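You operate a simulated robot arm through the tools that you are given. There is no shell and no other tool.

Carry out the task below with a simulated robot arm. There is one attempt and no reset: what you move stays moved.

TASK
Top up tank ONE to the FULL band from its drum.
Fine: push its yellow pipe down, open its drum tap, hold its fill button, shut the tap after; spill nothing.

The check looks at the end state, three seconds after you hand in, the way a careful person would. Anything else that was tipped, shoved, dropped, spilled or broken makes it a failure.

THE ROBOT
A 6-joint arm with a two-finger gripper, fixed in place. Base frame: the origin is on the floor under the middle of its stand, x ahead of it, y to its left, z up. Units: cm, rad, N and s.
With the tool pointing down near the work surface it reaches from about 28 to 84 cm from the base axis. Its first joint turns from -2.897 to 2.897 rad. Payload 2.45 kg.
Tool frame: the origin (TCP) lies between the finger pads and is the grasp point; the fingertips stand 2 cm ahead of it; z points along the fingers, y is the line along which they close. The gripper opens to 14 cm; its body begins 16.8 cm behind the TCP.
Orientation is that of the tool frame in the base frame, as a unit quaternion [w, x, y, z]. With the fingers straight down and closing along the base's y, the tool's x points along the base's -x, its y along +y and its z along -z.

THE INTERFACE
- The arm moves only by the tool play_rows. Its argument "increments" is a list of rows, each a list of 3 entries, a list of its own where there are three numbers: the shift along the tool's x, y, z in cm, then the turn, a rotation vector about the tool's x, y, z in rad, then the opening in per cent of the stroke, from 0 (shut) to 100 (fully open). In form: [[[dx, dy, dz], [rx, ry, rz], gripper], ...]. A call has 1 to 20 rows; each row shifts and turns the commanded pose from where the row before left it, along the tool's axes as they then stand. A row lasts 0.2 s, in which the tool goes at most 5 cm and 0.15 rad; a call with a longer step from one row to the next is refused whole, and so is a gripper value outside its range. A pose out of reach is approached as far as the arm can. The call stops where the force on the tool passes 60 N (or 10 N more than at its start, if that is more) or the arm is blocked; 0.2 s more then pass. The fingers move at their own pace (about 4.5 cm/s each) and stop on an object; they squeeze with about 32 N. The grip force told is the motor's: it shows also when the fingers shut on nothing. Time passes only in rows, and 0.2 s behind the last, so rows that do not move let the fingers close. It gives the time, the measured TCP pose, the force on the tool (base axes), the opening and the grip force at its end, in the units of the frame above (readings bear some noise), with the torque about the TCP (base axes, N m) and any sound that the robot's microphone picked up.
- Cameras (640 x 400 px; columns grow to the right, rows downward): "scene" is fixed at [40.01, 49.8, 151.66]; the picture's right is [-1.00, -0.08, 0.00], its down [-0.03, 0.42, -0.91] and it looks along [0.07, -0.90, -0.42] (base axes); focal length 289 px, centre (320, 200). "wrist" rides on the gripper at [7.8, 1.1, -20.9] in the tool frame; the picture's right is [-0.14, 0.99, 0.00], its down [-0.92, -0.13, -0.37] and it looks along [-0.37, -0.05, 0.93] (tool axes); focal length 280 px, centre (320, 200). There is no depth. A picture from a camera that has moved, and an enlarged one, comes with that camera's place and axes in the base frame and with its lens.
- camera(camera): a new picture of that camera. It takes no simulated time.
- raise_lower(by): moves the trunk up (or, below 0, down) by that many cm; the arm rides with it, the base frame stays. It gives what a move gives, with no picture.
- enlarge(camera, box): a new picture of the part [left, top, right, bottom] of that camera's present view, enlarged. It takes no simulated time.
- sign_off(): hands the job in; it is judged then, once.

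Nothing tells you positions but the pictures and the camera data. Unless the task says otherwise, let go and move clear before handing in.

The tools are called after "Request:" as name(argument=value, ...) on one line, values as JSON. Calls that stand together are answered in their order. play_rows: Moves the arm, as the interface text tells. Its arguments: {"type":"object","properties":{"increments":{"type":"array","items":{"type":"array"}}},"required":["increments"]} The other tools are called the same way: raise_lower (by) moves the trunk up or down; camera (camera) takes a picture; enlarge (camera, box) takes an enlarged picture of a part of a camera's view; sign_off () hands the job in.

At the start:

```text
clock: 0.0
tcp_pos: [26.83, -39.36, 138.1]
orientation: [0.0, 0.001, 1.0, 0.001]
contact_force: [0.0, -0.8, -0.1]
ft_torque: [-0.01, 0.0, 0.0]
opening: 13.97
gripper_force: 0.0
trunk travel left (down, up): [-17.5, 5.5]
```

scene: 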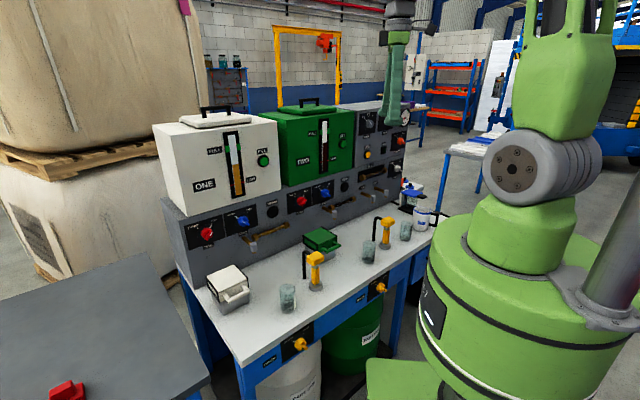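
wrist: 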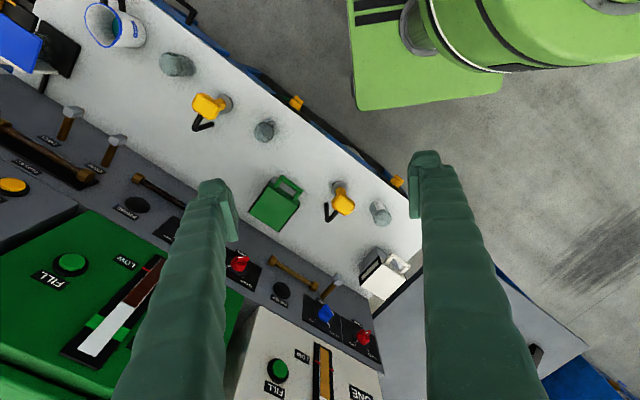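

I see a bench with a white tank ONE and a green tank on a grey panel, yellow spouts on the bench and orange taps below the bench front. I'll look closer before moving.

Request:
enlarge(camera="scene", box=[140, 90, 300, 190])

Request:
enlarge(camera="scene", box=[180, 190, 340, 290])

Request:
enlarge(camera="scene", box=[230, 300, 390, 400])

Request:
enlarge(camera="scene", box=[300, 200, 460, 300])

Request:
enlarge(camera="wrist", box=[220, 160, 460, 310])

Request:
enlarge(camera="wrist", box=[220, 250, 460, 400])

```text
4.00 times, centred on (220, 140) of scene
camera zoom: at [40.01, 49.8, 151.66], right [-1.0, -0.08, 0.0], down [-0.03, 0.42, -0.91], along [0.07, -0.9, -0.42], focal length 1158 px, centre (720, 440)
```

zoom: 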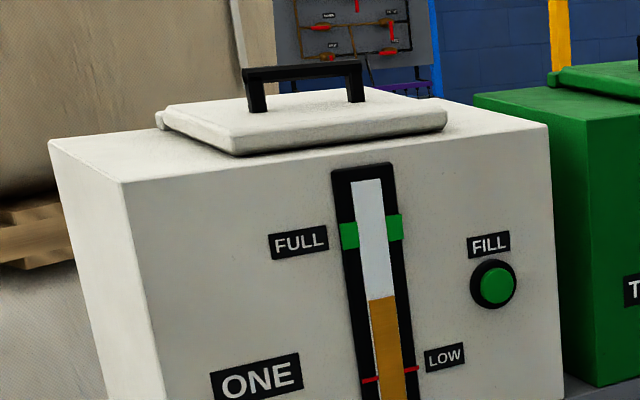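

```text
4.00 times, centred on (260, 240) of scene
camera zoom: at [40.01, 49.8, 151.66], right [-1.0, -0.08, 0.0], down [-0.03, 0.42, -0.91], along [0.07, -0.9, -0.42], focal length 1158 px, centre (560, 40)
```

zoom: 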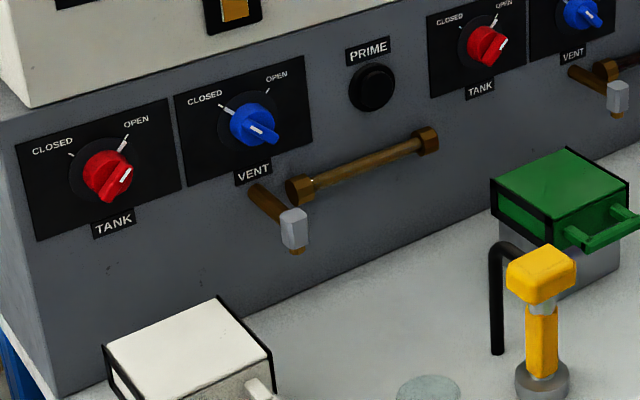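

```text
4.00 times, centred on (310, 350) of scene
camera zoom: at [40.01, 49.8, 151.66], right [-1.0, -0.08, 0.0], down [-0.03, 0.42, -0.91], along [0.07, -0.9, -0.42], focal length 1158 px, centre (360, -400)
```

zoom: 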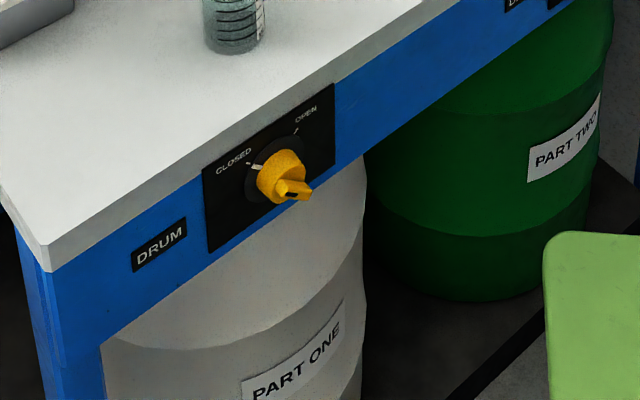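

```text
4.00 times, centred on (380, 250) of scene
camera zoom: at [40.01, 49.8, 151.66], right [-1.0, -0.08, 0.0], down [-0.03, 0.42, -0.91], along [0.07, -0.9, -0.42], focal length 1158 px, centre (80, 0)
```

zoom: 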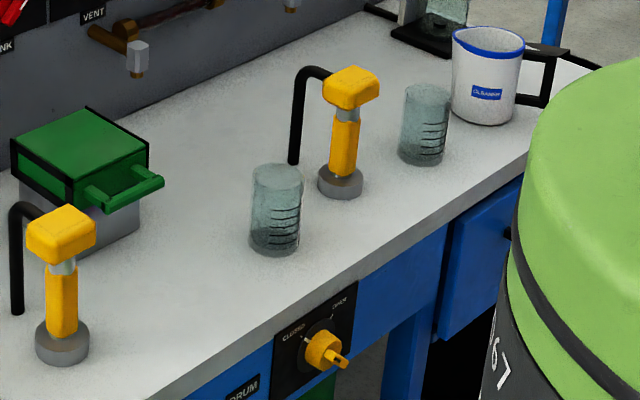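

```text
2.67 times, centred on (340, 235) of wrist
camera zoom: at [18.85, -38.16, 158.86], right [0.14, 0.99, 0.0], down [0.92, -0.13, 0.37], along [0.37, -0.05, -0.93], focal length 748 px, centre (267, 107)
```

zoom: 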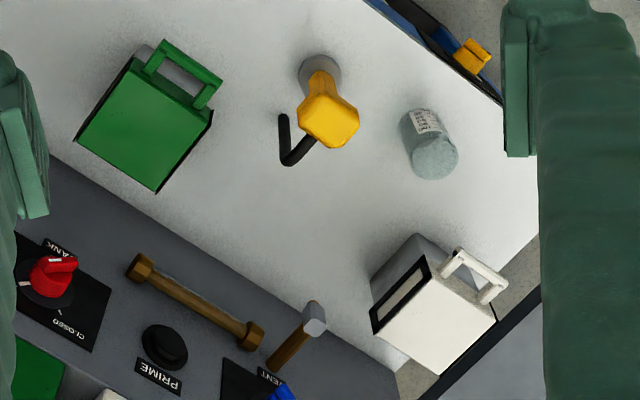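

```text
2.67 times, centred on (340, 325) of wrist
camera zoom: at [18.85, -38.16, 158.86], right [0.14, 0.99, 0.0], down [0.92, -0.13, 0.37], along [0.37, -0.05, -0.93], focal length 748 px, centre (267, -133)
```

zoom: 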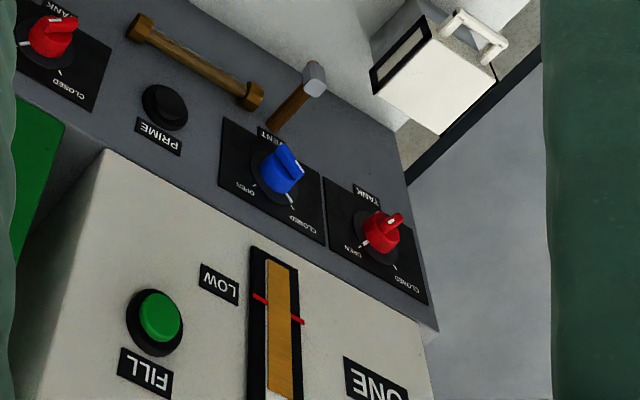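

Tank ONE's level sits between LOW and FULL. By triangulation, its FILL button is near (70,-53,119), its yellow pipe near (48.5,-36, top ~90), and its drum tap near (52,-16,67). I'll zoom in to check the knob states.

Request:
enlarge(camera="scene", box=[280, 325, 328, 355])

Request:
enlarge(camera="scene", box=[180, 210, 276, 270])

Request:
enlarge(camera="scene", box=[280, 185, 344, 225])

Request:
enlarge(camera="scene", box=[360, 265, 408, 295])

Request:
enlarge(camera="wrist", box=[280, 260, 400, 335])

Request:
enlarge(camera="scene", box=[290, 235, 338, 295])

Request:
enlarge(camera="wrist", box=[300, 160, 420, 235])

Request:
enlarge(camera="scene", box=[200, 250, 264, 310])

```text
13.33 times, centred on (304, 340) of scene
camera zoom: at [40.01, 49.8, 151.66], right [-1.0, -0.08, 0.0], down [-0.03, 0.42, -0.91], along [0.07, -0.9, -0.42], focal length 3859 px, centre (533, -1667)
```

zoom: 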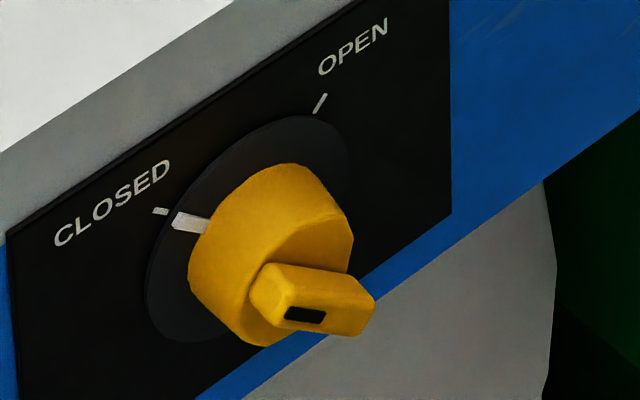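

```text
6.67 times, centred on (228, 240) of scene
camera zoom: at [40.01, 49.8, 151.66], right [-1.0, -0.08, 0.0], down [-0.03, 0.42, -0.91], along [0.07, -0.9, -0.42], focal length 1929 px, centre (933, -67)
```

zoom: 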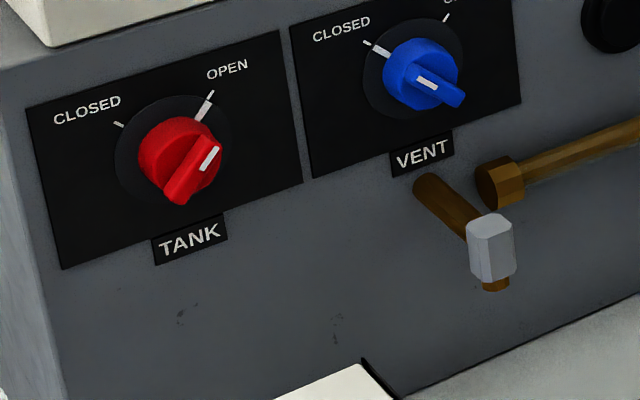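

```text
10.00 times, centred on (312, 205) of scene
camera zoom: at [40.01, 49.8, 151.66], right [-1.0, -0.08, 0.0], down [-0.03, 0.42, -0.91], along [0.07, -0.9, -0.42], focal length 2894 px, centre (400, 150)
```

zoom: 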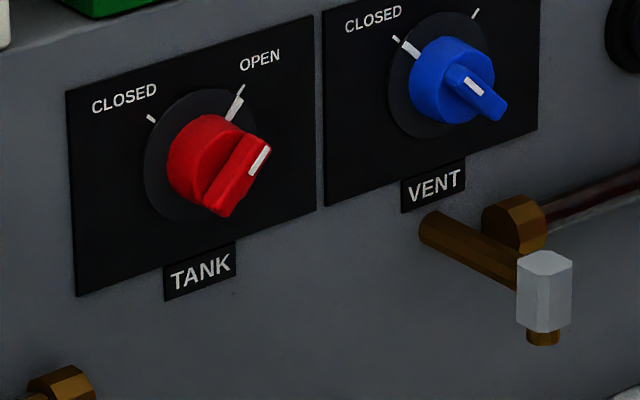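

```text
13.33 times, centred on (384, 280) of scene
camera zoom: at [40.01, 49.8, 151.66], right [-1.0, -0.08, 0.0], down [-0.03, 0.42, -0.91], along [0.07, -0.9, -0.42], focal length 3859 px, centre (-533, -867)
```

zoom: 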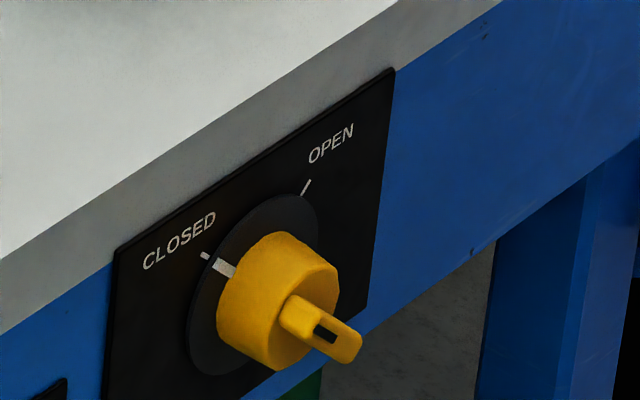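

```text
5.33 times, centred on (340, 298) of wrist
camera zoom: at [18.85, -38.16, 158.86], right [0.14, 0.99, 0.0], down [0.92, -0.13, 0.37], along [0.37, -0.05, -0.93], focal length 1495 px, centre (213, -320)
```

zoom: 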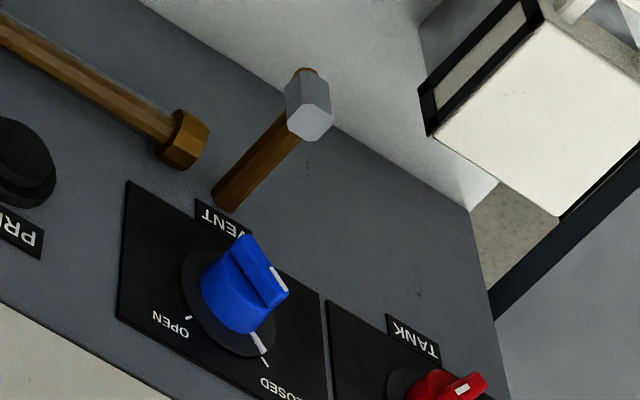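

```text
6.67 times, centred on (314, 265) of scene
camera zoom: at [40.01, 49.8, 151.66], right [-1.0, -0.08, 0.0], down [-0.03, 0.42, -0.91], along [0.07, -0.9, -0.42], focal length 1929 px, centre (360, -233)
```

zoom: 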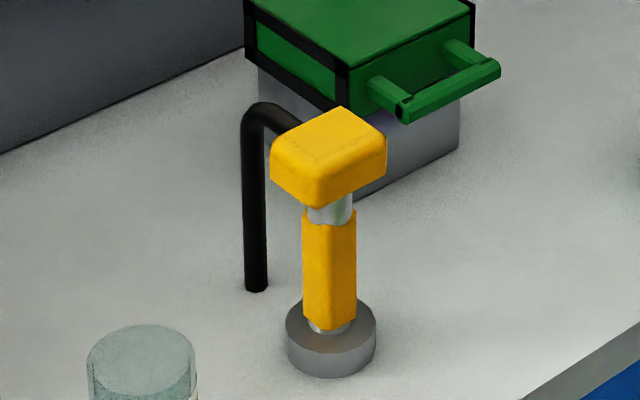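

```text
5.33 times, centred on (360, 198) of wrist
camera zoom: at [18.85, -38.16, 158.86], right [0.14, 0.99, 0.0], down [0.92, -0.13, 0.37], along [0.37, -0.05, -0.93], focal length 1495 px, centre (107, 213)
```

zoom: 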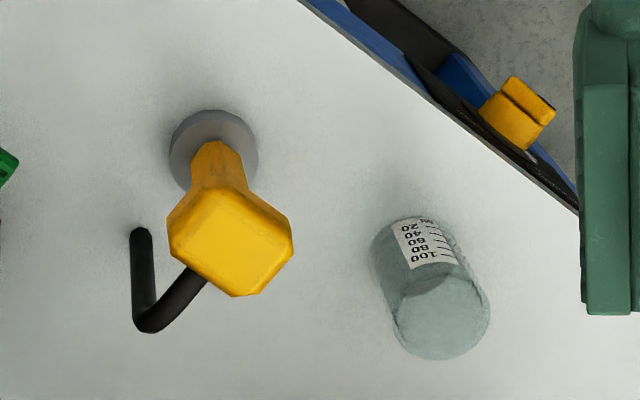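

```text
6.67 times, centred on (232, 280) of scene
camera zoom: at [40.01, 49.8, 151.66], right [-1.0, -0.08, 0.0], down [-0.03, 0.42, -0.91], along [0.07, -0.9, -0.42], focal length 1929 px, centre (907, -333)
```

zoom: 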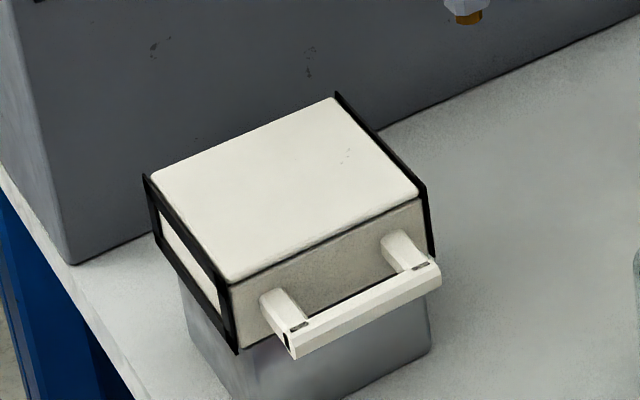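

Tank ONE's red TANK valve is open and its VENT is shut, the same as tank TWO, so I'll leave those alone. The drum tap is shut. I'll start with the yellow pipe: shut the fingers and hover over its head.

Request:
play_rows(increments=[[[-1.8, 0.28, 2.5], [0, 0, 0], 0], [[-1.8, 0.28, 2.5], [0, 0, 0], 0], [[-1.8, 0.28, 2.5], [0, 0, 0], 0], [[-1.8, 0.28, 2.5], [0, 0, 0], 0], [[-1.8, 0.28, 2.5], [0, 0, 0], 0], [[-1.8, 0.28, 2.5], [0, 0, 0], 0], [[-1.8, 0.28, 2.5], [0, 0, 0], 0], [[-1.8, 0.28, 2.5], [0, 0, 0], 0], [[-1.8, 0.28, 2.5], [0, 0, 0], 0], [[-1.8, 0.28, 2.5], [0, 0, 0], 0], [[-1.8, 0.28, 2.5], [0, 0, 0], 0], [[-1.8, 0.28, 2.5], [0, 0, 0], 0], [[0, 0, 2], [0, 0, 0], 0], [[0, 0, 2], [0, 0, 0], 0]])

Request:
camera(camera="wrist")

Request:
camera(camera="scene")

```text
clock: 3.0
tcp_pos: [48.42, -35.91, 104.01]
orientation: [0.0, 0.0, 1.0, 0.0]
contact_force: [0.9, -0.7, 0.1]
ft_torque: [-0.02, 0.01, 0.03]
opening: 0.0
gripper_force: 29.7
trunk travel left (down, up): [-17.5, 5.5]
```

```text
taken
camera wrist: at [40.54, -34.78, 124.82], right [0.14, 0.99, 0.0], down [0.92, -0.13, 0.37], along [0.37, -0.05, -0.93], focal length 280 px, centre (320, 200)
```

wrist: 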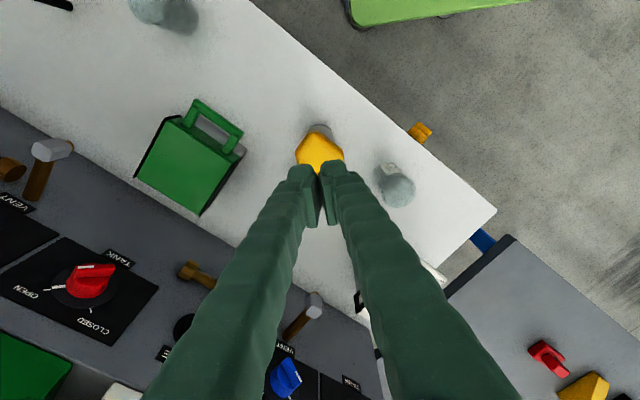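

```text
taken
```

scene: 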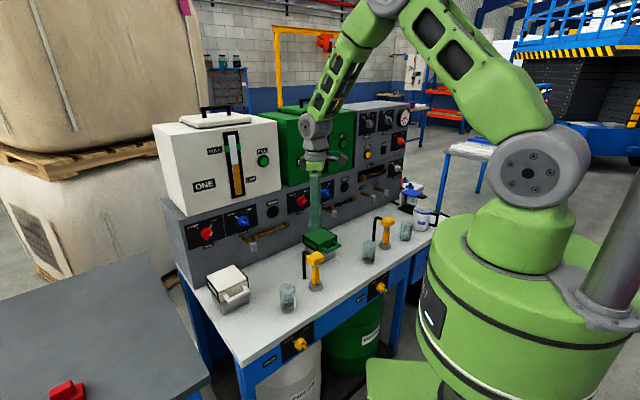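

The shut fingers are over the head of the pipe nearest tank ONE. I'll check the alignment before pressing.

Request:
enlarge(camera="scene", box=[280, 200, 360, 300])

Request:
enlarge(camera="wrist", box=[260, 100, 420, 230])

```text
4.00 times, centred on (320, 250) of scene
camera zoom: at [40.01, 49.8, 151.66], right [-1.0, -0.08, 0.0], down [-0.03, 0.42, -0.91], along [0.07, -0.9, -0.42], focal length 1158 px, centre (320, 0)
```

zoom: 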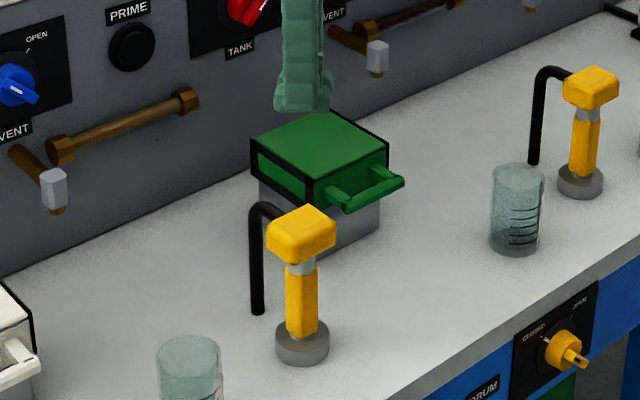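

```text
3.08 times, centred on (340, 165) of wrist
camera zoom: at [40.54, -34.78, 124.82], right [0.14, 0.99, 0.0], down [0.92, -0.13, 0.37], along [0.37, -0.05, -0.93], focal length 863 px, centre (258, 308)
```

zoom: 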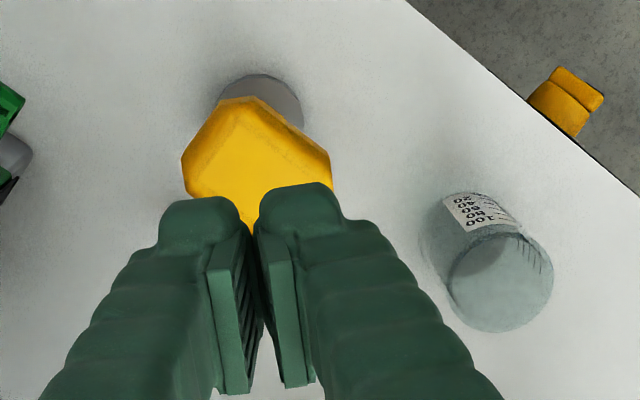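

Aligned to within a few mm. I'll come down slowly onto the head.

Request:
play_rows(increments=[[[0.1, 0, 1.8], [0, 0, 0], 0], [[0.1, 0, 1.8], [0, 0, 0], 0], [[0.1, 0, 1.8], [0, 0, 0], 0], [[0, 0, 1.8], [0, 0, 0], 0], [[0, 0, 0.8], [0, 0, 0], 0], [[0, 0, 0.4], [0, 0, 0], 0], [[0, 0, 0.4], [0, 0, 0], 0], [[0, 0, 0.4], [0, 0, 0], 0], [[0, 0, 0.4], [0, 0, 0], 0], [[0, 0, 0.4], [0, 0, 0], 0], [[0, 0, 0.4], [0, 0, 0], 0], [[0, 0, 0.4], [0, 0, 0], 0], [[0, 0, 0.4], [0, 0, 0], 0], [[0, 0, 0.4], [0, 0, 0], 0], [[0, 0, 0.4], [0, 0, 0], 0], [[0, 0, 0.4], [0, 0, 0], 0]])

Request:
enlarge(camera="scene", box=[280, 200, 360, 300])

```text
clock: 6.4
tcp_pos: [48.01, -36.03, 91.56]
orientation: [0.0, 0.0, 1.0, 0.0]
contact_force: [-1.8, 1.6, 6.5]
ft_torque: [0.06, 0.05, 0.06]
opening: 0.61
gripper_force: 29.3
trunk travel left (down, up): [-17.5, 5.5]
```

```text
4.00 times, centred on (320, 250) of scene
camera zoom: at [40.01, 49.8, 151.66], right [-1.0, -0.08, 0.0], down [-0.03, 0.42, -0.91], along [0.07, -0.9, -0.42], focal length 1158 px, centre (320, 0)
```

zoom: 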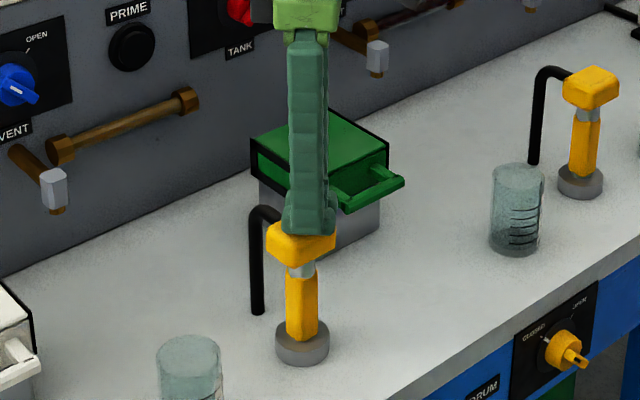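

The fingertips touch the head, at about 6.5 N. I'll keep pressing slowly.

Request:
play_rows(increments=[[[0, 0, 0.3], [0, 0, 0], 0], [[0, 0, 0.3], [0, 0, 0], 0], [[0, 0, 0.3], [0, 0, 0], 0], [[0, 0, 0.3], [0, 0, 0], 0], [[0, 0, 0.3], [0, 0, 0], 0], [[0, 0, 0.3], [0, 0, 0], 0]])

Request:
enlarge(camera="scene", box=[280, 200, 360, 300])

```text
clock: 7.8
tcp_pos: [47.95, -35.9, 89.74]
orientation: [0.0, 0.0, 1.0, 0.001]
contact_force: [1.1, 0.9, 7.7]
ft_torque: [0.01, -0.01, -0.04]
opening: 0.61
gripper_force: 28.8
trunk travel left (down, up): [-17.5, 5.5]
```

```text
4.00 times, centred on (320, 250) of scene
camera zoom: at [40.01, 49.8, 151.66], right [-1.0, -0.08, 0.0], down [-0.03, 0.42, -0.91], along [0.07, -0.9, -0.42], focal length 1158 px, centre (320, 0)
```

zoom: 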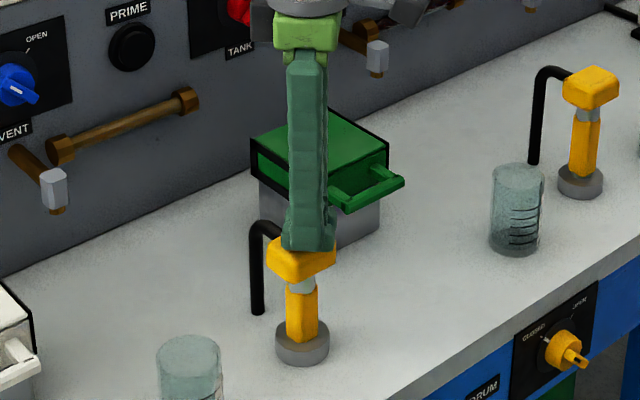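

The pipe is sliding down smoothly into its collar under about 8 N. I'll carry on until it reaches the stop.

Request:
play_rows(increments=[[[0, 0, 0.4], [0, 0, 0], 0], [[0, 0, 0.4], [0, 0, 0], 0], [[0, 0, 0.4], [0, 0, 0], 0], [[0, 0, 0.4], [0, 0, 0], 0], [[0, 0, 0.4], [0, 0, 0], 0], [[0, 0, 0.4], [0, 0, 0], 0], [[0, 0, 0.4], [0, 0, 0], 0], [[0, 0, 0.4], [0, 0, 0], 0], [[0, 0, 0.4], [0, 0, 0], 0], [[0, 0, 0.4], [0, 0, 0], 0]])

Request:
enlarge(camera="scene", box=[280, 200, 360, 300])

```text
clock: 10.0
tcp_pos: [47.98, -36.0, 85.86]
orientation: [0.0, 0.001, 1.0, 0.0]
contact_force: [-1.0, -0.8, 1.6]
ft_torque: [-0.03, -0.02, 0.0]
opening: 0.0
gripper_force: 29.3
trunk travel left (down, up): [-17.5, 5.5]
```

```text
4.00 times, centred on (320, 250) of scene
camera zoom: at [40.01, 49.8, 151.66], right [-1.0, -0.08, 0.0], down [-0.03, 0.42, -0.91], along [0.07, -0.9, -0.42], focal length 1158 px, centre (320, 0)
```

zoom: 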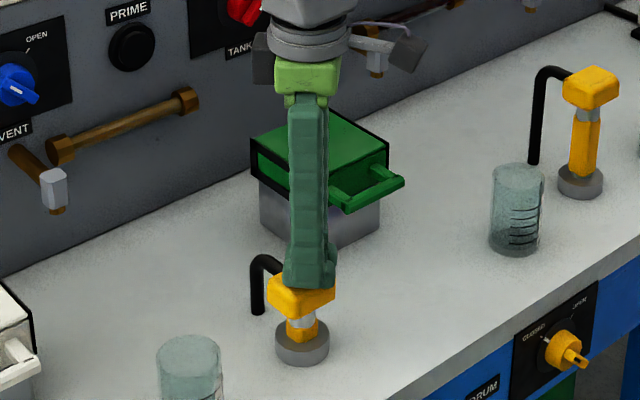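

The force has dropped, but part of the yellow tube is still above the collar. I'll keep pressing to the end stop.

Request:
play_rows(increments=[[[0, 0, 0.3], [0, 0, 0], 0], [[0, 0, 0.3], [0, 0, 0], 0], [[0, 0, 0.3], [0, 0, 0], 0], [[0, 0, 0.3], [0, 0, 0], 0], [[0, 0, 0.3], [0, 0, 0], 0], [[0, 0, 0.3], [0, 0, 0], 0], [[0, 0, 0.3], [0, 0, 0], 0], [[0, 0, 0.3], [0, 0, 0], 0]])

Request:
enlarge(camera="scene", box=[280, 200, 360, 300])

```text
clock: 11.8
tcp_pos: [47.97, -35.83, 83.44]
orientation: [-0.001, 0.0, 1.0, -0.001]
contact_force: [0.7, 3.3, 7.7]
ft_torque: [0.05, -0.01, -0.01]
opening: 0.6
gripper_force: 29.6
trunk travel left (down, up): [-17.5, 5.5]
```

```text
4.00 times, centred on (320, 250) of scene
camera zoom: at [40.01, 49.8, 151.66], right [-1.0, -0.08, 0.0], down [-0.03, 0.42, -0.91], along [0.07, -0.9, -0.42], focal length 1158 px, centre (320, 0)
```

zoom: 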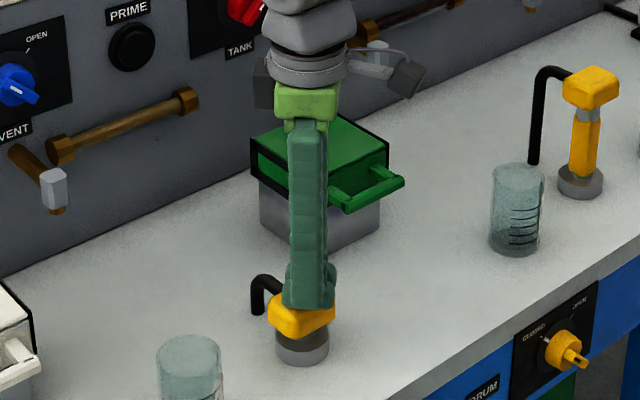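

Request:
play_rows(increments=[[[0, 0, 0.25], [0, 0, 0], 0], [[0, 0, 0.25], [0, 0, 0], 0], [[0, 0, 0.25], [0, 0, 0], 0], [[0, 0, 0.25], [0, 0, 0], 0], [[0, 0, 0.25], [0, 0, 0], 0], [[0, 0, 0.25], [0, 0, 0], 0]])

Request:
enlarge(camera="scene", box=[280, 200, 360, 300])

```text
clock: 12.4
tcp_pos: [48.17, -35.92, 83.4]
orientation: [0.001, 0.0, 1.0, -0.001]
contact_force: [-7.0, 9.2, 36.3]
ft_torque: [0.23, 0.25, -0.06]
opening: 0.58
gripper_force: 29.0
trunk travel left (down, up): [-17.5, 5.5]
stopped in row 3: the force on the tool passed its limit at 64 N (the readings are from after the stop); the commanded pose is now the measured one
```

```text
4.00 times, centred on (320, 250) of scene
camera zoom: at [40.01, 49.8, 151.66], right [-1.0, -0.08, 0.0], down [-0.03, 0.42, -0.91], along [0.07, -0.9, -0.42], focal length 1158 px, centre (320, 0)
```

zoom: 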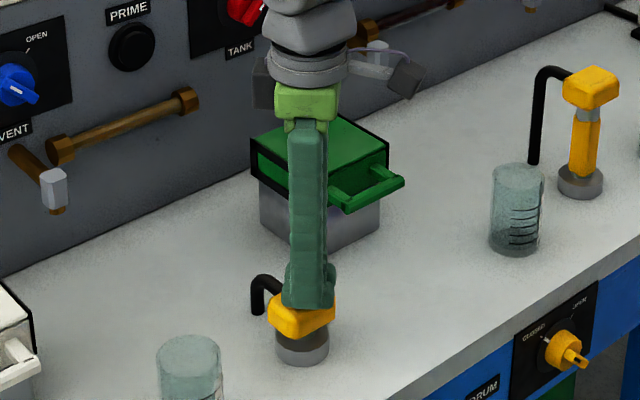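

The pipe has hit its end stop. I'll lift off and check that it stays down.

Request:
play_rows(increments=[[[0, 0, -0.5], [0, 0, 0], 0], [[0, 0, -1], [0, 0, 0], 0], [[0, 0, -2], [0, 0, 0], 0], [[0, 0, -3], [0, 0, 0], 0], [[0, 0, -3], [0, 0, 0], 0], [[0, 0, -3], [0, 0, 0], 0], [[0, 0, -3], [0, 0, 0], 0], [[0, 0, -3], [0, 0, 0], 0], [[0, 0, -3], [0, 0, 0], 0]])

Request:
enlarge(camera="scene", box=[280, 200, 360, 300])

Request:
camera(camera="wrist")

```text
clock: 14.4
tcp_pos: [47.96, -36.16, 104.55]
orientation: [0.001, 0.0, 1.0, -0.001]
contact_force: [-0.5, 0.1, -0.1]
ft_torque: [-0.03, -0.02, 0.0]
opening: 0.0
gripper_force: 28.9
trunk travel left (down, up): [-17.5, 5.5]
```

```text
4.00 times, centred on (320, 250) of scene
camera zoom: at [40.01, 49.8, 151.66], right [-1.0, -0.08, 0.0], down [-0.03, 0.42, -0.91], along [0.07, -0.9, -0.42], focal length 1158 px, centre (320, 0)
```

zoom: 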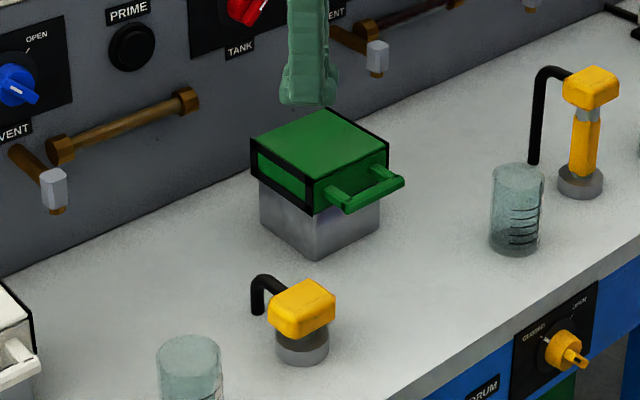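

```text
taken
camera wrist: at [40.06, -34.95, 125.44], right [0.14, 0.99, 0.0], down [0.92, -0.13, 0.37], along [0.37, -0.05, -0.93], focal length 280 px, centre (320, 200)
```

wrist: 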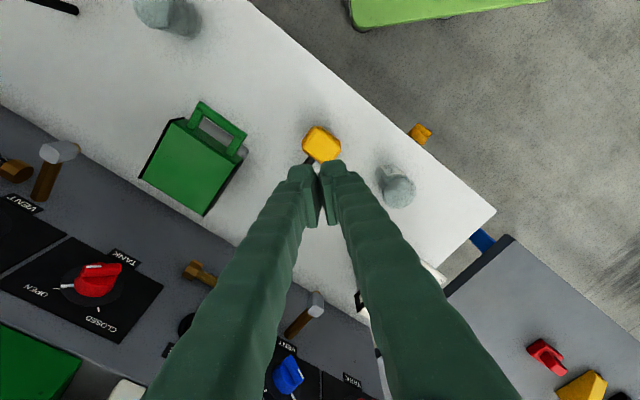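

The pipe stays fully down. Next is the drum tap, a knob facing the robot. I'll move in front of the bench and tip the tool to horizontal, yawed so the wrist stays clear of the robot's own body.

Request:
play_rows(increments=[[[0, 3.9, 0], [0, 0, 0], 0], [[0, 3.9, 0], [0, 0, 0], 0], [[0, 3.9, 0], [0, 0, 0], 0], [[0, 3.9, 0], [0, 0, 0], 0], [[0, 3.9, 0], [0, 0, 0], 40], [[0, 3.9, 0], [0, 0, 0], 40], [[0, 3.9, 0], [0, 0, 0], 40], [[0, 3.9, 0], [0, 0, 0], 40]])

Request:
play_rows(increments=[[[0, 0, 0], [0.1355, -0.045, 0], 40], [[0, 0, 0], [0.1355, -0.045, 0], 40], [[0, 0, 0], [0.1355, -0.045, 0], 40], [[0, 0, 0], [0.1355, -0.045, 0], 40], [[0, 0, 0], [0.1355, -0.045, 0], 40], [[0, 0, 0], [0.1355, -0.045, 0], 40], [[0, 0, 0], [0.1355, -0.045, 0], 40], [[0, 0, 0], [0.1355, -0.045, 0], 40], [[0, 0, 0], [0.1355, -0.045, 0], 40], [[0, 0, 0], [0.1355, -0.045, 0], 40], [[0, 0, 0], [0.1355, -0.045, 0], 40]])

Request:
camera(camera="scene")

Request:
camera(camera="wrist")

```text
clock: 16.2
tcp_pos: [48.06, -4.62, 104.5]
orientation: [0.0, 0.0, 1.0, -0.001]
contact_force: [-0.7, 0.0, 0.8]
ft_torque: [-0.06, -0.02, -0.01]
opening: 5.61
gripper_force: 0.2
trunk travel left (down, up): [-17.5, 5.5]
```

```text
clock: 18.6
tcp_pos: [47.98, -4.84, 104.5]
orientation: [0.225, 0.001, 0.707, -0.671]
contact_force: [0.1, -0.9, 0.5]
ft_torque: [0.0, -0.01, -0.01]
opening: 5.63
gripper_force: 0.1
trunk travel left (down, up): [-17.5, 5.5]
```

```text
taken
```

scene: 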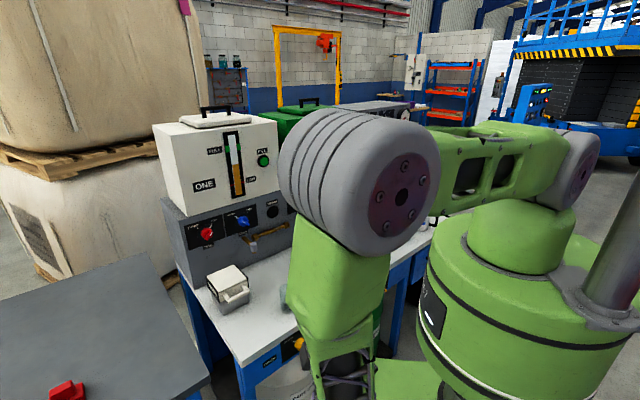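

```text
taken
camera wrist: at [34.66, 12.86, 100.91], right [0.42, 0.14, -0.9], down [0.67, 0.61, 0.41], along [0.61, -0.78, 0.17], focal length 280 px, centre (320, 200)
```

wrist: 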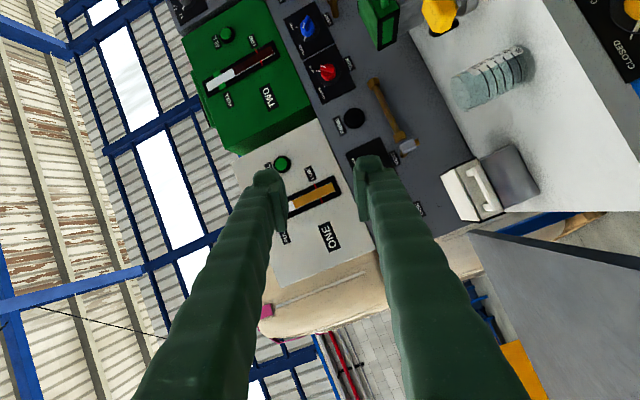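

The tool is horizontal and pointing at the bench. I'll descend toward tap height.

Request:
play_rows(increments=[[[0.945, 2.847, 0], [0, 0, 0], 40], [[0.945, 2.847, 0], [0, 0, 0], 40], [[0.945, 2.847, 0], [0, 0, 0], 40], [[0.945, 2.847, 0], [0, 0, 0], 40], [[0.945, 2.847, 0], [0, 0, 0], 40], [[0.945, 2.847, 0], [0, 0, 0], 40], [[0.945, 2.847, 0], [0, 0, 0], 40], [[0.945, 2.847, 0], [0, 0, 0], 40]])

Request:
camera(camera="scene")

Request:
camera(camera="wrist")

```text
clock: 20.4
tcp_pos: [48.23, -4.89, 80.4]
orientation: [0.223, 0.0, 0.706, -0.672]
contact_force: [0.1, -0.2, -0.3]
ft_torque: [0.04, -0.01, -0.01]
opening: 5.6
gripper_force: 0.1
trunk travel left (down, up): [-17.5, 5.5]
```

```text
taken
```

scene: 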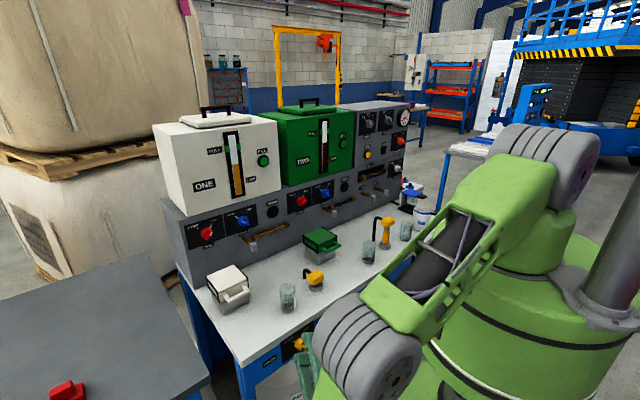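

```text
taken
camera wrist: at [34.88, 12.87, 76.78], right [0.42, 0.14, -0.9], down [0.67, 0.61, 0.41], along [0.61, -0.78, 0.16], focal length 280 px, centre (320, 200)
```

wrist: 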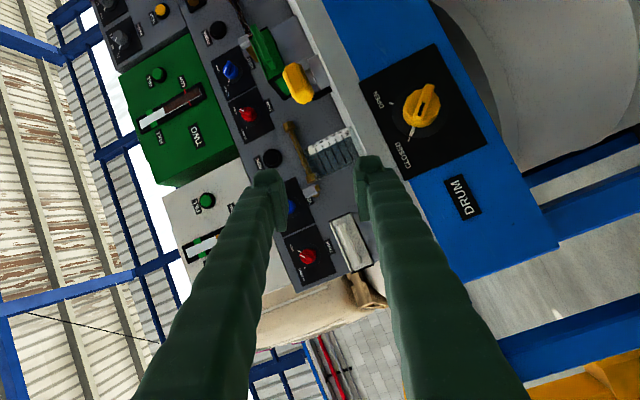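

I can see the tap directly now. I'll zoom in for its geometry.

Request:
enlarge(camera="wrist", box=[350, 30, 510, 180])

Request:
enlarge(camera="scene", box=[260, 290, 420, 400])

```text
2.67 times, centred on (430, 105) of wrist
camera zoom: at [34.88, 12.87, 76.78], right [0.42, 0.14, -0.9], down [0.67, 0.61, 0.41], along [0.61, -0.78, 0.16], focal length 748 px, centre (27, 453)
```

zoom: 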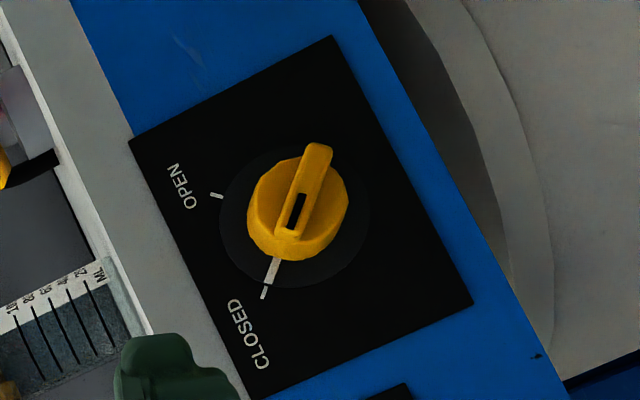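

```text
3.64 times, centred on (340, 345) of scene
camera zoom: at [40.01, 49.8, 151.66], right [-1.0, -0.08, 0.0], down [-0.03, 0.42, -0.91], along [0.07, -0.9, -0.42], focal length 1052 px, centre (247, -327)
```

zoom: 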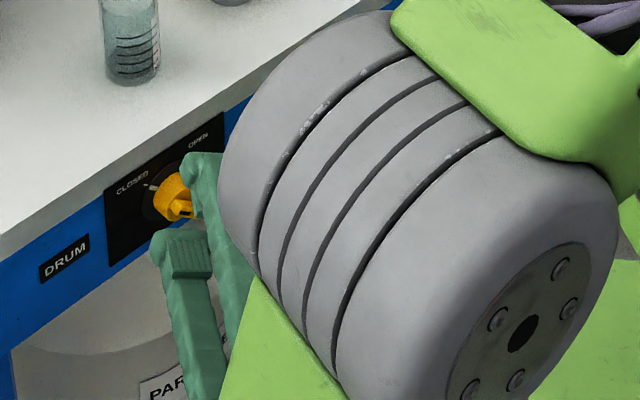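

The bar handle points at CLOSED, 45° up-left. OPEN is 45° up-right, so it needs a 90° clockwise turn. I'll measure the finger geometry before choosing a grip.

Request:
enlarge(camera="scene", box=[285, 325, 341, 360])

Request:
enlarge(camera="scene", box=[285, 340, 365, 400])

Request:
enlarge(camera="wrist", box=[230, 130, 430, 255])

```text
11.43 times, centred on (313, 342) of scene
camera zoom: at [40.01, 49.8, 151.66], right [-1.0, -0.08, 0.0], down [-0.03, 0.42, -0.91], along [0.07, -0.9, -0.42], focal length 3307 px, centre (400, -1429)
```

zoom: 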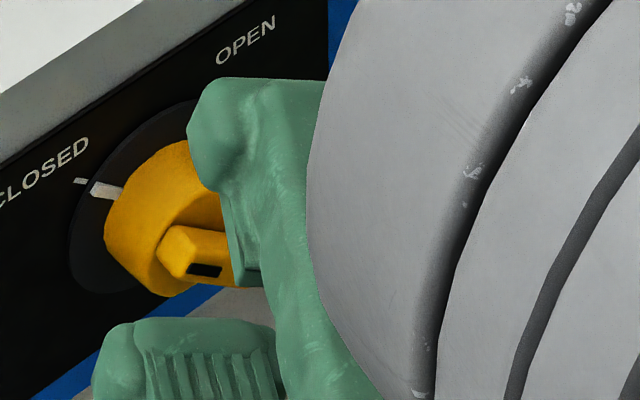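

```text
6.67 times, centred on (325, 370) of scene
camera zoom: at [40.01, 49.8, 151.66], right [-1.0, -0.08, 0.0], down [-0.03, 0.42, -0.91], along [0.07, -0.9, -0.42], focal length 1929 px, centre (287, -933)
```

zoom: 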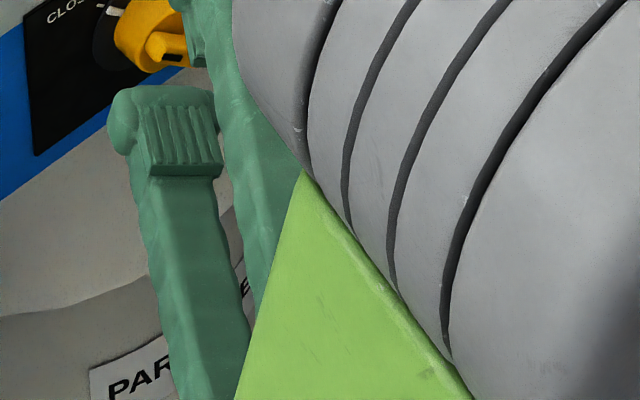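

```text
3.20 times, centred on (330, 192) of wrist
camera zoom: at [34.88, 12.87, 76.78], right [0.42, 0.14, -0.9], down [0.67, 0.61, 0.41], along [0.61, -0.78, 0.16], focal length 897 px, centre (288, 224)
```

zoom: 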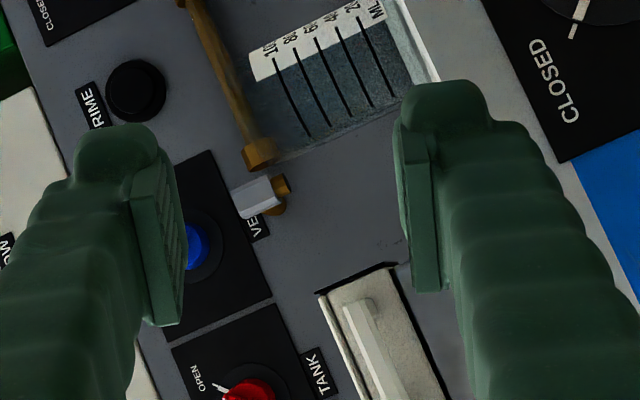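

I'll grip the bar with the fingers lying along it, tool in the plane of the knob face and coming from the upper left. Turning the tool about the knob axis then gives the quarter turn. First I'll reorient in free space.

Request:
play_rows(increments=[[[0, 0, 0], [-0.0617, 0.128, 0.0251], 40], [[0, 0, 0], [-0.0617, 0.128, 0.0251], 40], [[0, 0, 0], [-0.0617, 0.128, 0.0251], 40], [[0, 0, 0], [-0.0617, 0.128, 0.0251], 40], [[0, 0, 0], [-0.0617, 0.128, 0.0251], 40], [[0, 0, 0], [-0.0617, 0.128, 0.0251], 40], [[0, 0, 0], [-0.0617, 0.128, 0.0251], 40], [[0, 0, 0], [-0.0617, 0.128, 0.0251], 40]])

Request:
camera(camera="scene")

Request:
camera(camera="wrist")

```text
clock: 22.2
tcp_pos: [48.23, -4.78, 80.53]
orientation: [-0.092, 0.339, 0.858, -0.376]
contact_force: [0.6, 0.9, -0.6]
ft_torque: [0.01, -0.01, 0.01]
opening: 5.62
gripper_force: 0.0
trunk travel left (down, up): [-17.5, 5.5]
```

```text
taken
```

scene: 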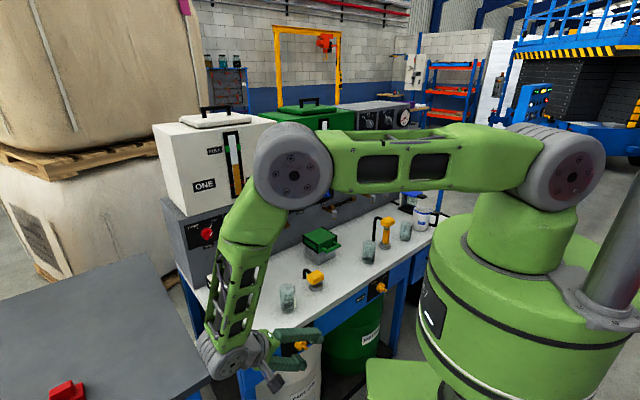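

```text
taken
camera wrist: at [51.49, 13.0, 93.69], right [0.61, 0.39, -0.69], down [0.78, -0.45, 0.44], along [-0.13, -0.8, -0.58], focal length 280 px, centre (320, 200)
```

wrist: 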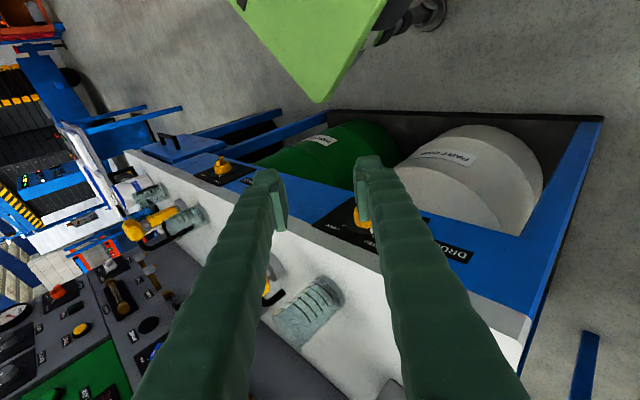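

The reorientation worked and the arm is well clear. Next I'll move to a point just in front of the knob.

Request:
play_rows(increments=[[[0.075, 1.099, 2.574], [0, 0, 0], 40], [[0.075, 1.099, 2.574], [0, 0, 0], 40], [[0.075, 1.099, 2.574], [0, 0, 0], 40], [[0.075, 1.099, 2.574], [0, 0, 0], 40], [[0.075, 1.099, 2.574], [0, 0, 0], 40]])

Request:
camera(camera="scene")

Request:
camera(camera="wrist")

```text
clock: 23.4
tcp_pos: [45.66, -9.36, 67.69]
orientation: [-0.091, 0.34, 0.857, -0.376]
contact_force: [0.1, -0.8, -0.3]
ft_torque: [-0.01, 0.02, -0.01]
opening: 5.61
gripper_force: 0.0
trunk travel left (down, up): [-17.5, 5.5]
```

```text
taken
```

scene: 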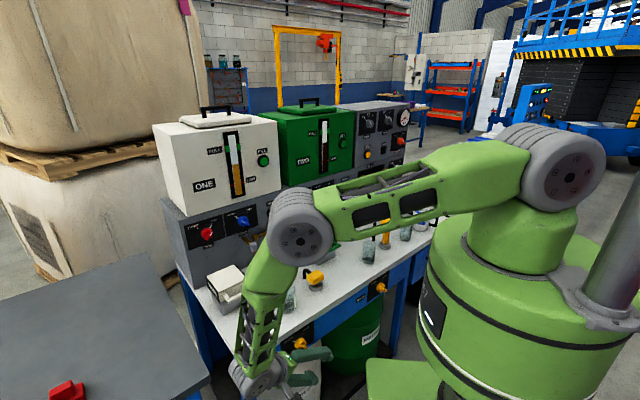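

```text
taken
camera wrist: at [48.71, 8.53, 80.77], right [0.61, 0.39, -0.69], down [0.78, -0.45, 0.44], along [-0.13, -0.8, -0.58], focal length 280 px, centre (320, 200)
```

wrist: 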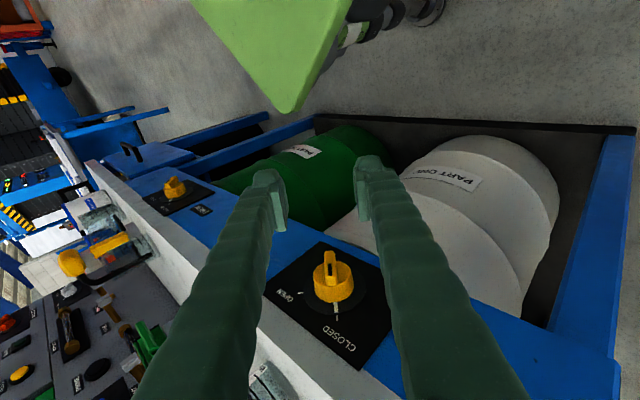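

Request:
enlarge(camera="wrist", box=[250, 210, 410, 360])

Request:
enlarge(camera="scene", box=[225, 310, 345, 400])

```text
2.67 times, centred on (330, 285) of wrist
camera zoom: at [48.71, 8.53, 80.77], right [0.61, 0.39, -0.69], down [0.78, -0.45, 0.44], along [-0.13, -0.8, -0.58], focal length 748 px, centre (293, -27)
```

zoom: 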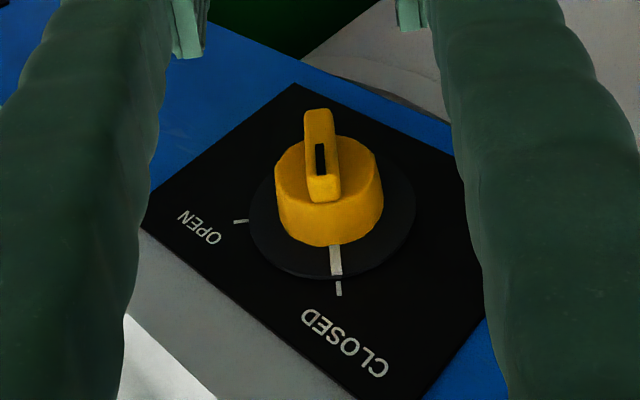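

```text
4.44 times, centred on (285, 355) of scene
camera zoom: at [40.01, 49.8, 151.66], right [-1.0, -0.08, 0.0], down [-0.03, 0.42, -0.91], along [0.07, -0.9, -0.42], focal length 1286 px, centre (476, -489)
```

zoom: 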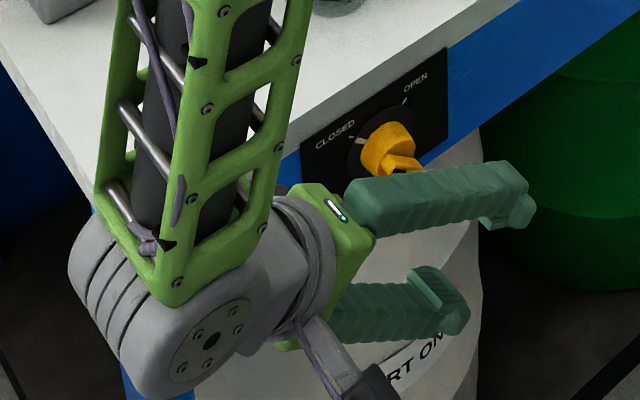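

The bar sits centred between the fingers and lies along them. I'll advance straight toward the knob face, slowly at the end.

Request:
play_rows(increments=[[[-1.386, -0.04, 0.195], [0, 0, 0], 40], [[-1.386, -0.04, 0.195], [0, 0, 0], 40], [[-1.386, -0.04, 0.195], [0, 0, 0], 40], [[-1.089, -0.03, 0.153], [0, 0, 0], 40], [[-0.495, 0, 0.07], [0, 0, 0], 40]])

Request:
enlarge(camera="wrist", box=[230, 120, 430, 270])

Request:
enlarge(camera="scene", box=[225, 310, 345, 400])

```text
clock: 24.6
tcp_pos: [49.44, -13.55, 67.84]
orientation: [-0.091, 0.34, 0.857, -0.376]
contact_force: [-0.6, 1.7, 0.0]
ft_torque: [-0.02, 0.01, 0.03]
opening: 5.6
gripper_force: 0.1
trunk travel left (down, up): [-17.5, 5.5]
```

```text
2.67 times, centred on (330, 195) of wrist
camera zoom: at [52.58, 4.26, 80.81], right [0.61, 0.39, -0.69], down [0.78, -0.45, 0.44], along [-0.13, -0.8, -0.58], focal length 748 px, centre (293, 213)
```

zoom: 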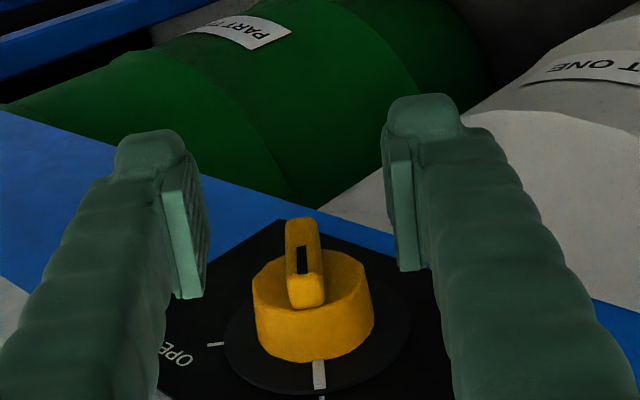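

```text
4.44 times, centred on (285, 355) of scene
camera zoom: at [40.01, 49.8, 151.66], right [-1.0, -0.08, 0.0], down [-0.03, 0.42, -0.91], along [0.07, -0.9, -0.42], focal length 1286 px, centre (476, -489)
```

zoom: 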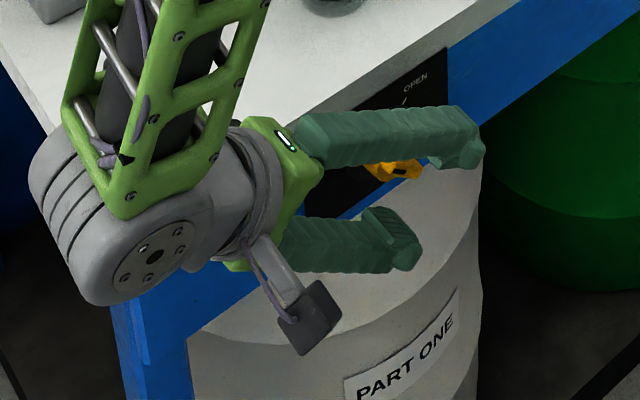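

Request:
play_rows(increments=[[[-0.198, 0, 0.028], [0, 0, 0], 40], [[-0.198, 0, 0.028], [0, 0, 0], 40], [[-0.198, 0, 0.028], [0, 0, 0], 40]])

Request:
enlarge(camera="wrist", box=[230, 120, 430, 270])

```text
clock: 25.4
tcp_pos: [49.82, -14.19, 67.8]
orientation: [-0.091, 0.34, 0.857, -0.376]
contact_force: [0.0, -0.2, -0.3]
ft_torque: [0.03, -0.02, 0.0]
opening: 5.58
gripper_force: 0.0
trunk travel left (down, up): [-17.5, 5.5]
```

```text
2.67 times, centred on (330, 195) of wrist
camera zoom: at [53.01, 3.82, 80.8], right [0.61, 0.39, -0.69], down [0.78, -0.45, 0.44], along [-0.13, -0.8, -0.58], focal length 748 px, centre (293, 213)
```

zoom: 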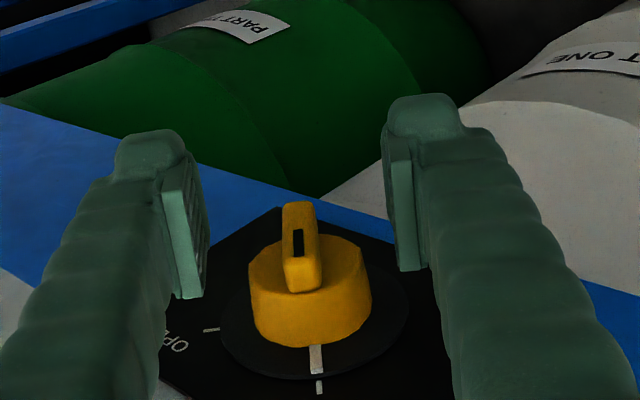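

Request:
play_rows(increments=[[[-0.198, 0, 0.028], [0, 0, 0], 40], [[-0.198, 0, 0.028], [0, 0, 0], 40]])

```text
clock: 26.0
tcp_pos: [50.06, -14.32, 67.78]
orientation: [-0.09, 0.34, 0.858, -0.376]
contact_force: [0.1, 0.0, -0.4]
ft_torque: [0.01, 0.0, -0.01]
opening: 5.59
gripper_force: 0.1
trunk travel left (down, up): [-17.5, 5.5]
```

No contact yet and the pads should overlap the bar. I'll close gently and see what the opening settles to.

Request:
play_rows(increments=[[[0, 0, 0], [0, 0, 0], 22], [[0, 0, 0], [0, 0, 0], 15], [[0, 0, 0], [0, 0, 0], 10], [[0, 0, 0], [0, 0, 0], 5], [[0, 0, 0], [0, 0, 0], 0], [[0, 0, 0], [0, 0, 0], 0]])

Request:
enlarge(camera="wrist", box=[230, 120, 430, 270])

```text
clock: 27.4
tcp_pos: [50.03, -14.27, 67.66]
orientation: [-0.091, 0.34, 0.857, -0.377]
contact_force: [-15.9, 19.6, -8.6]
ft_torque: [0.28, 0.26, -0.07]
opening: 1.02
gripper_force: 36.9
trunk travel left (down, up): [-17.5, 5.5]
```

```text
2.67 times, centred on (330, 195) of wrist
camera zoom: at [53.19, 3.58, 80.71], right [0.61, 0.39, -0.69], down [0.78, -0.45, 0.44], along [-0.14, -0.8, -0.58], focal length 748 px, centre (293, 213)
```

zoom: 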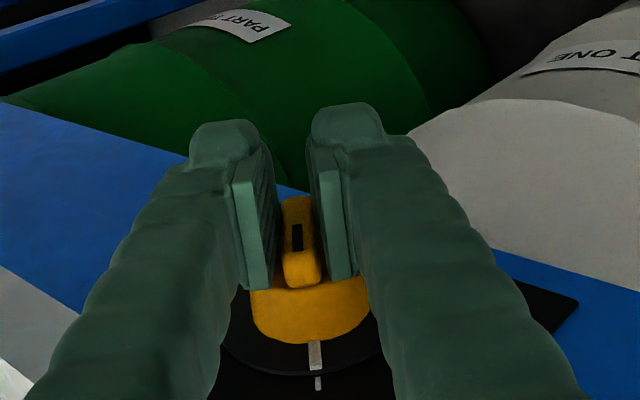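

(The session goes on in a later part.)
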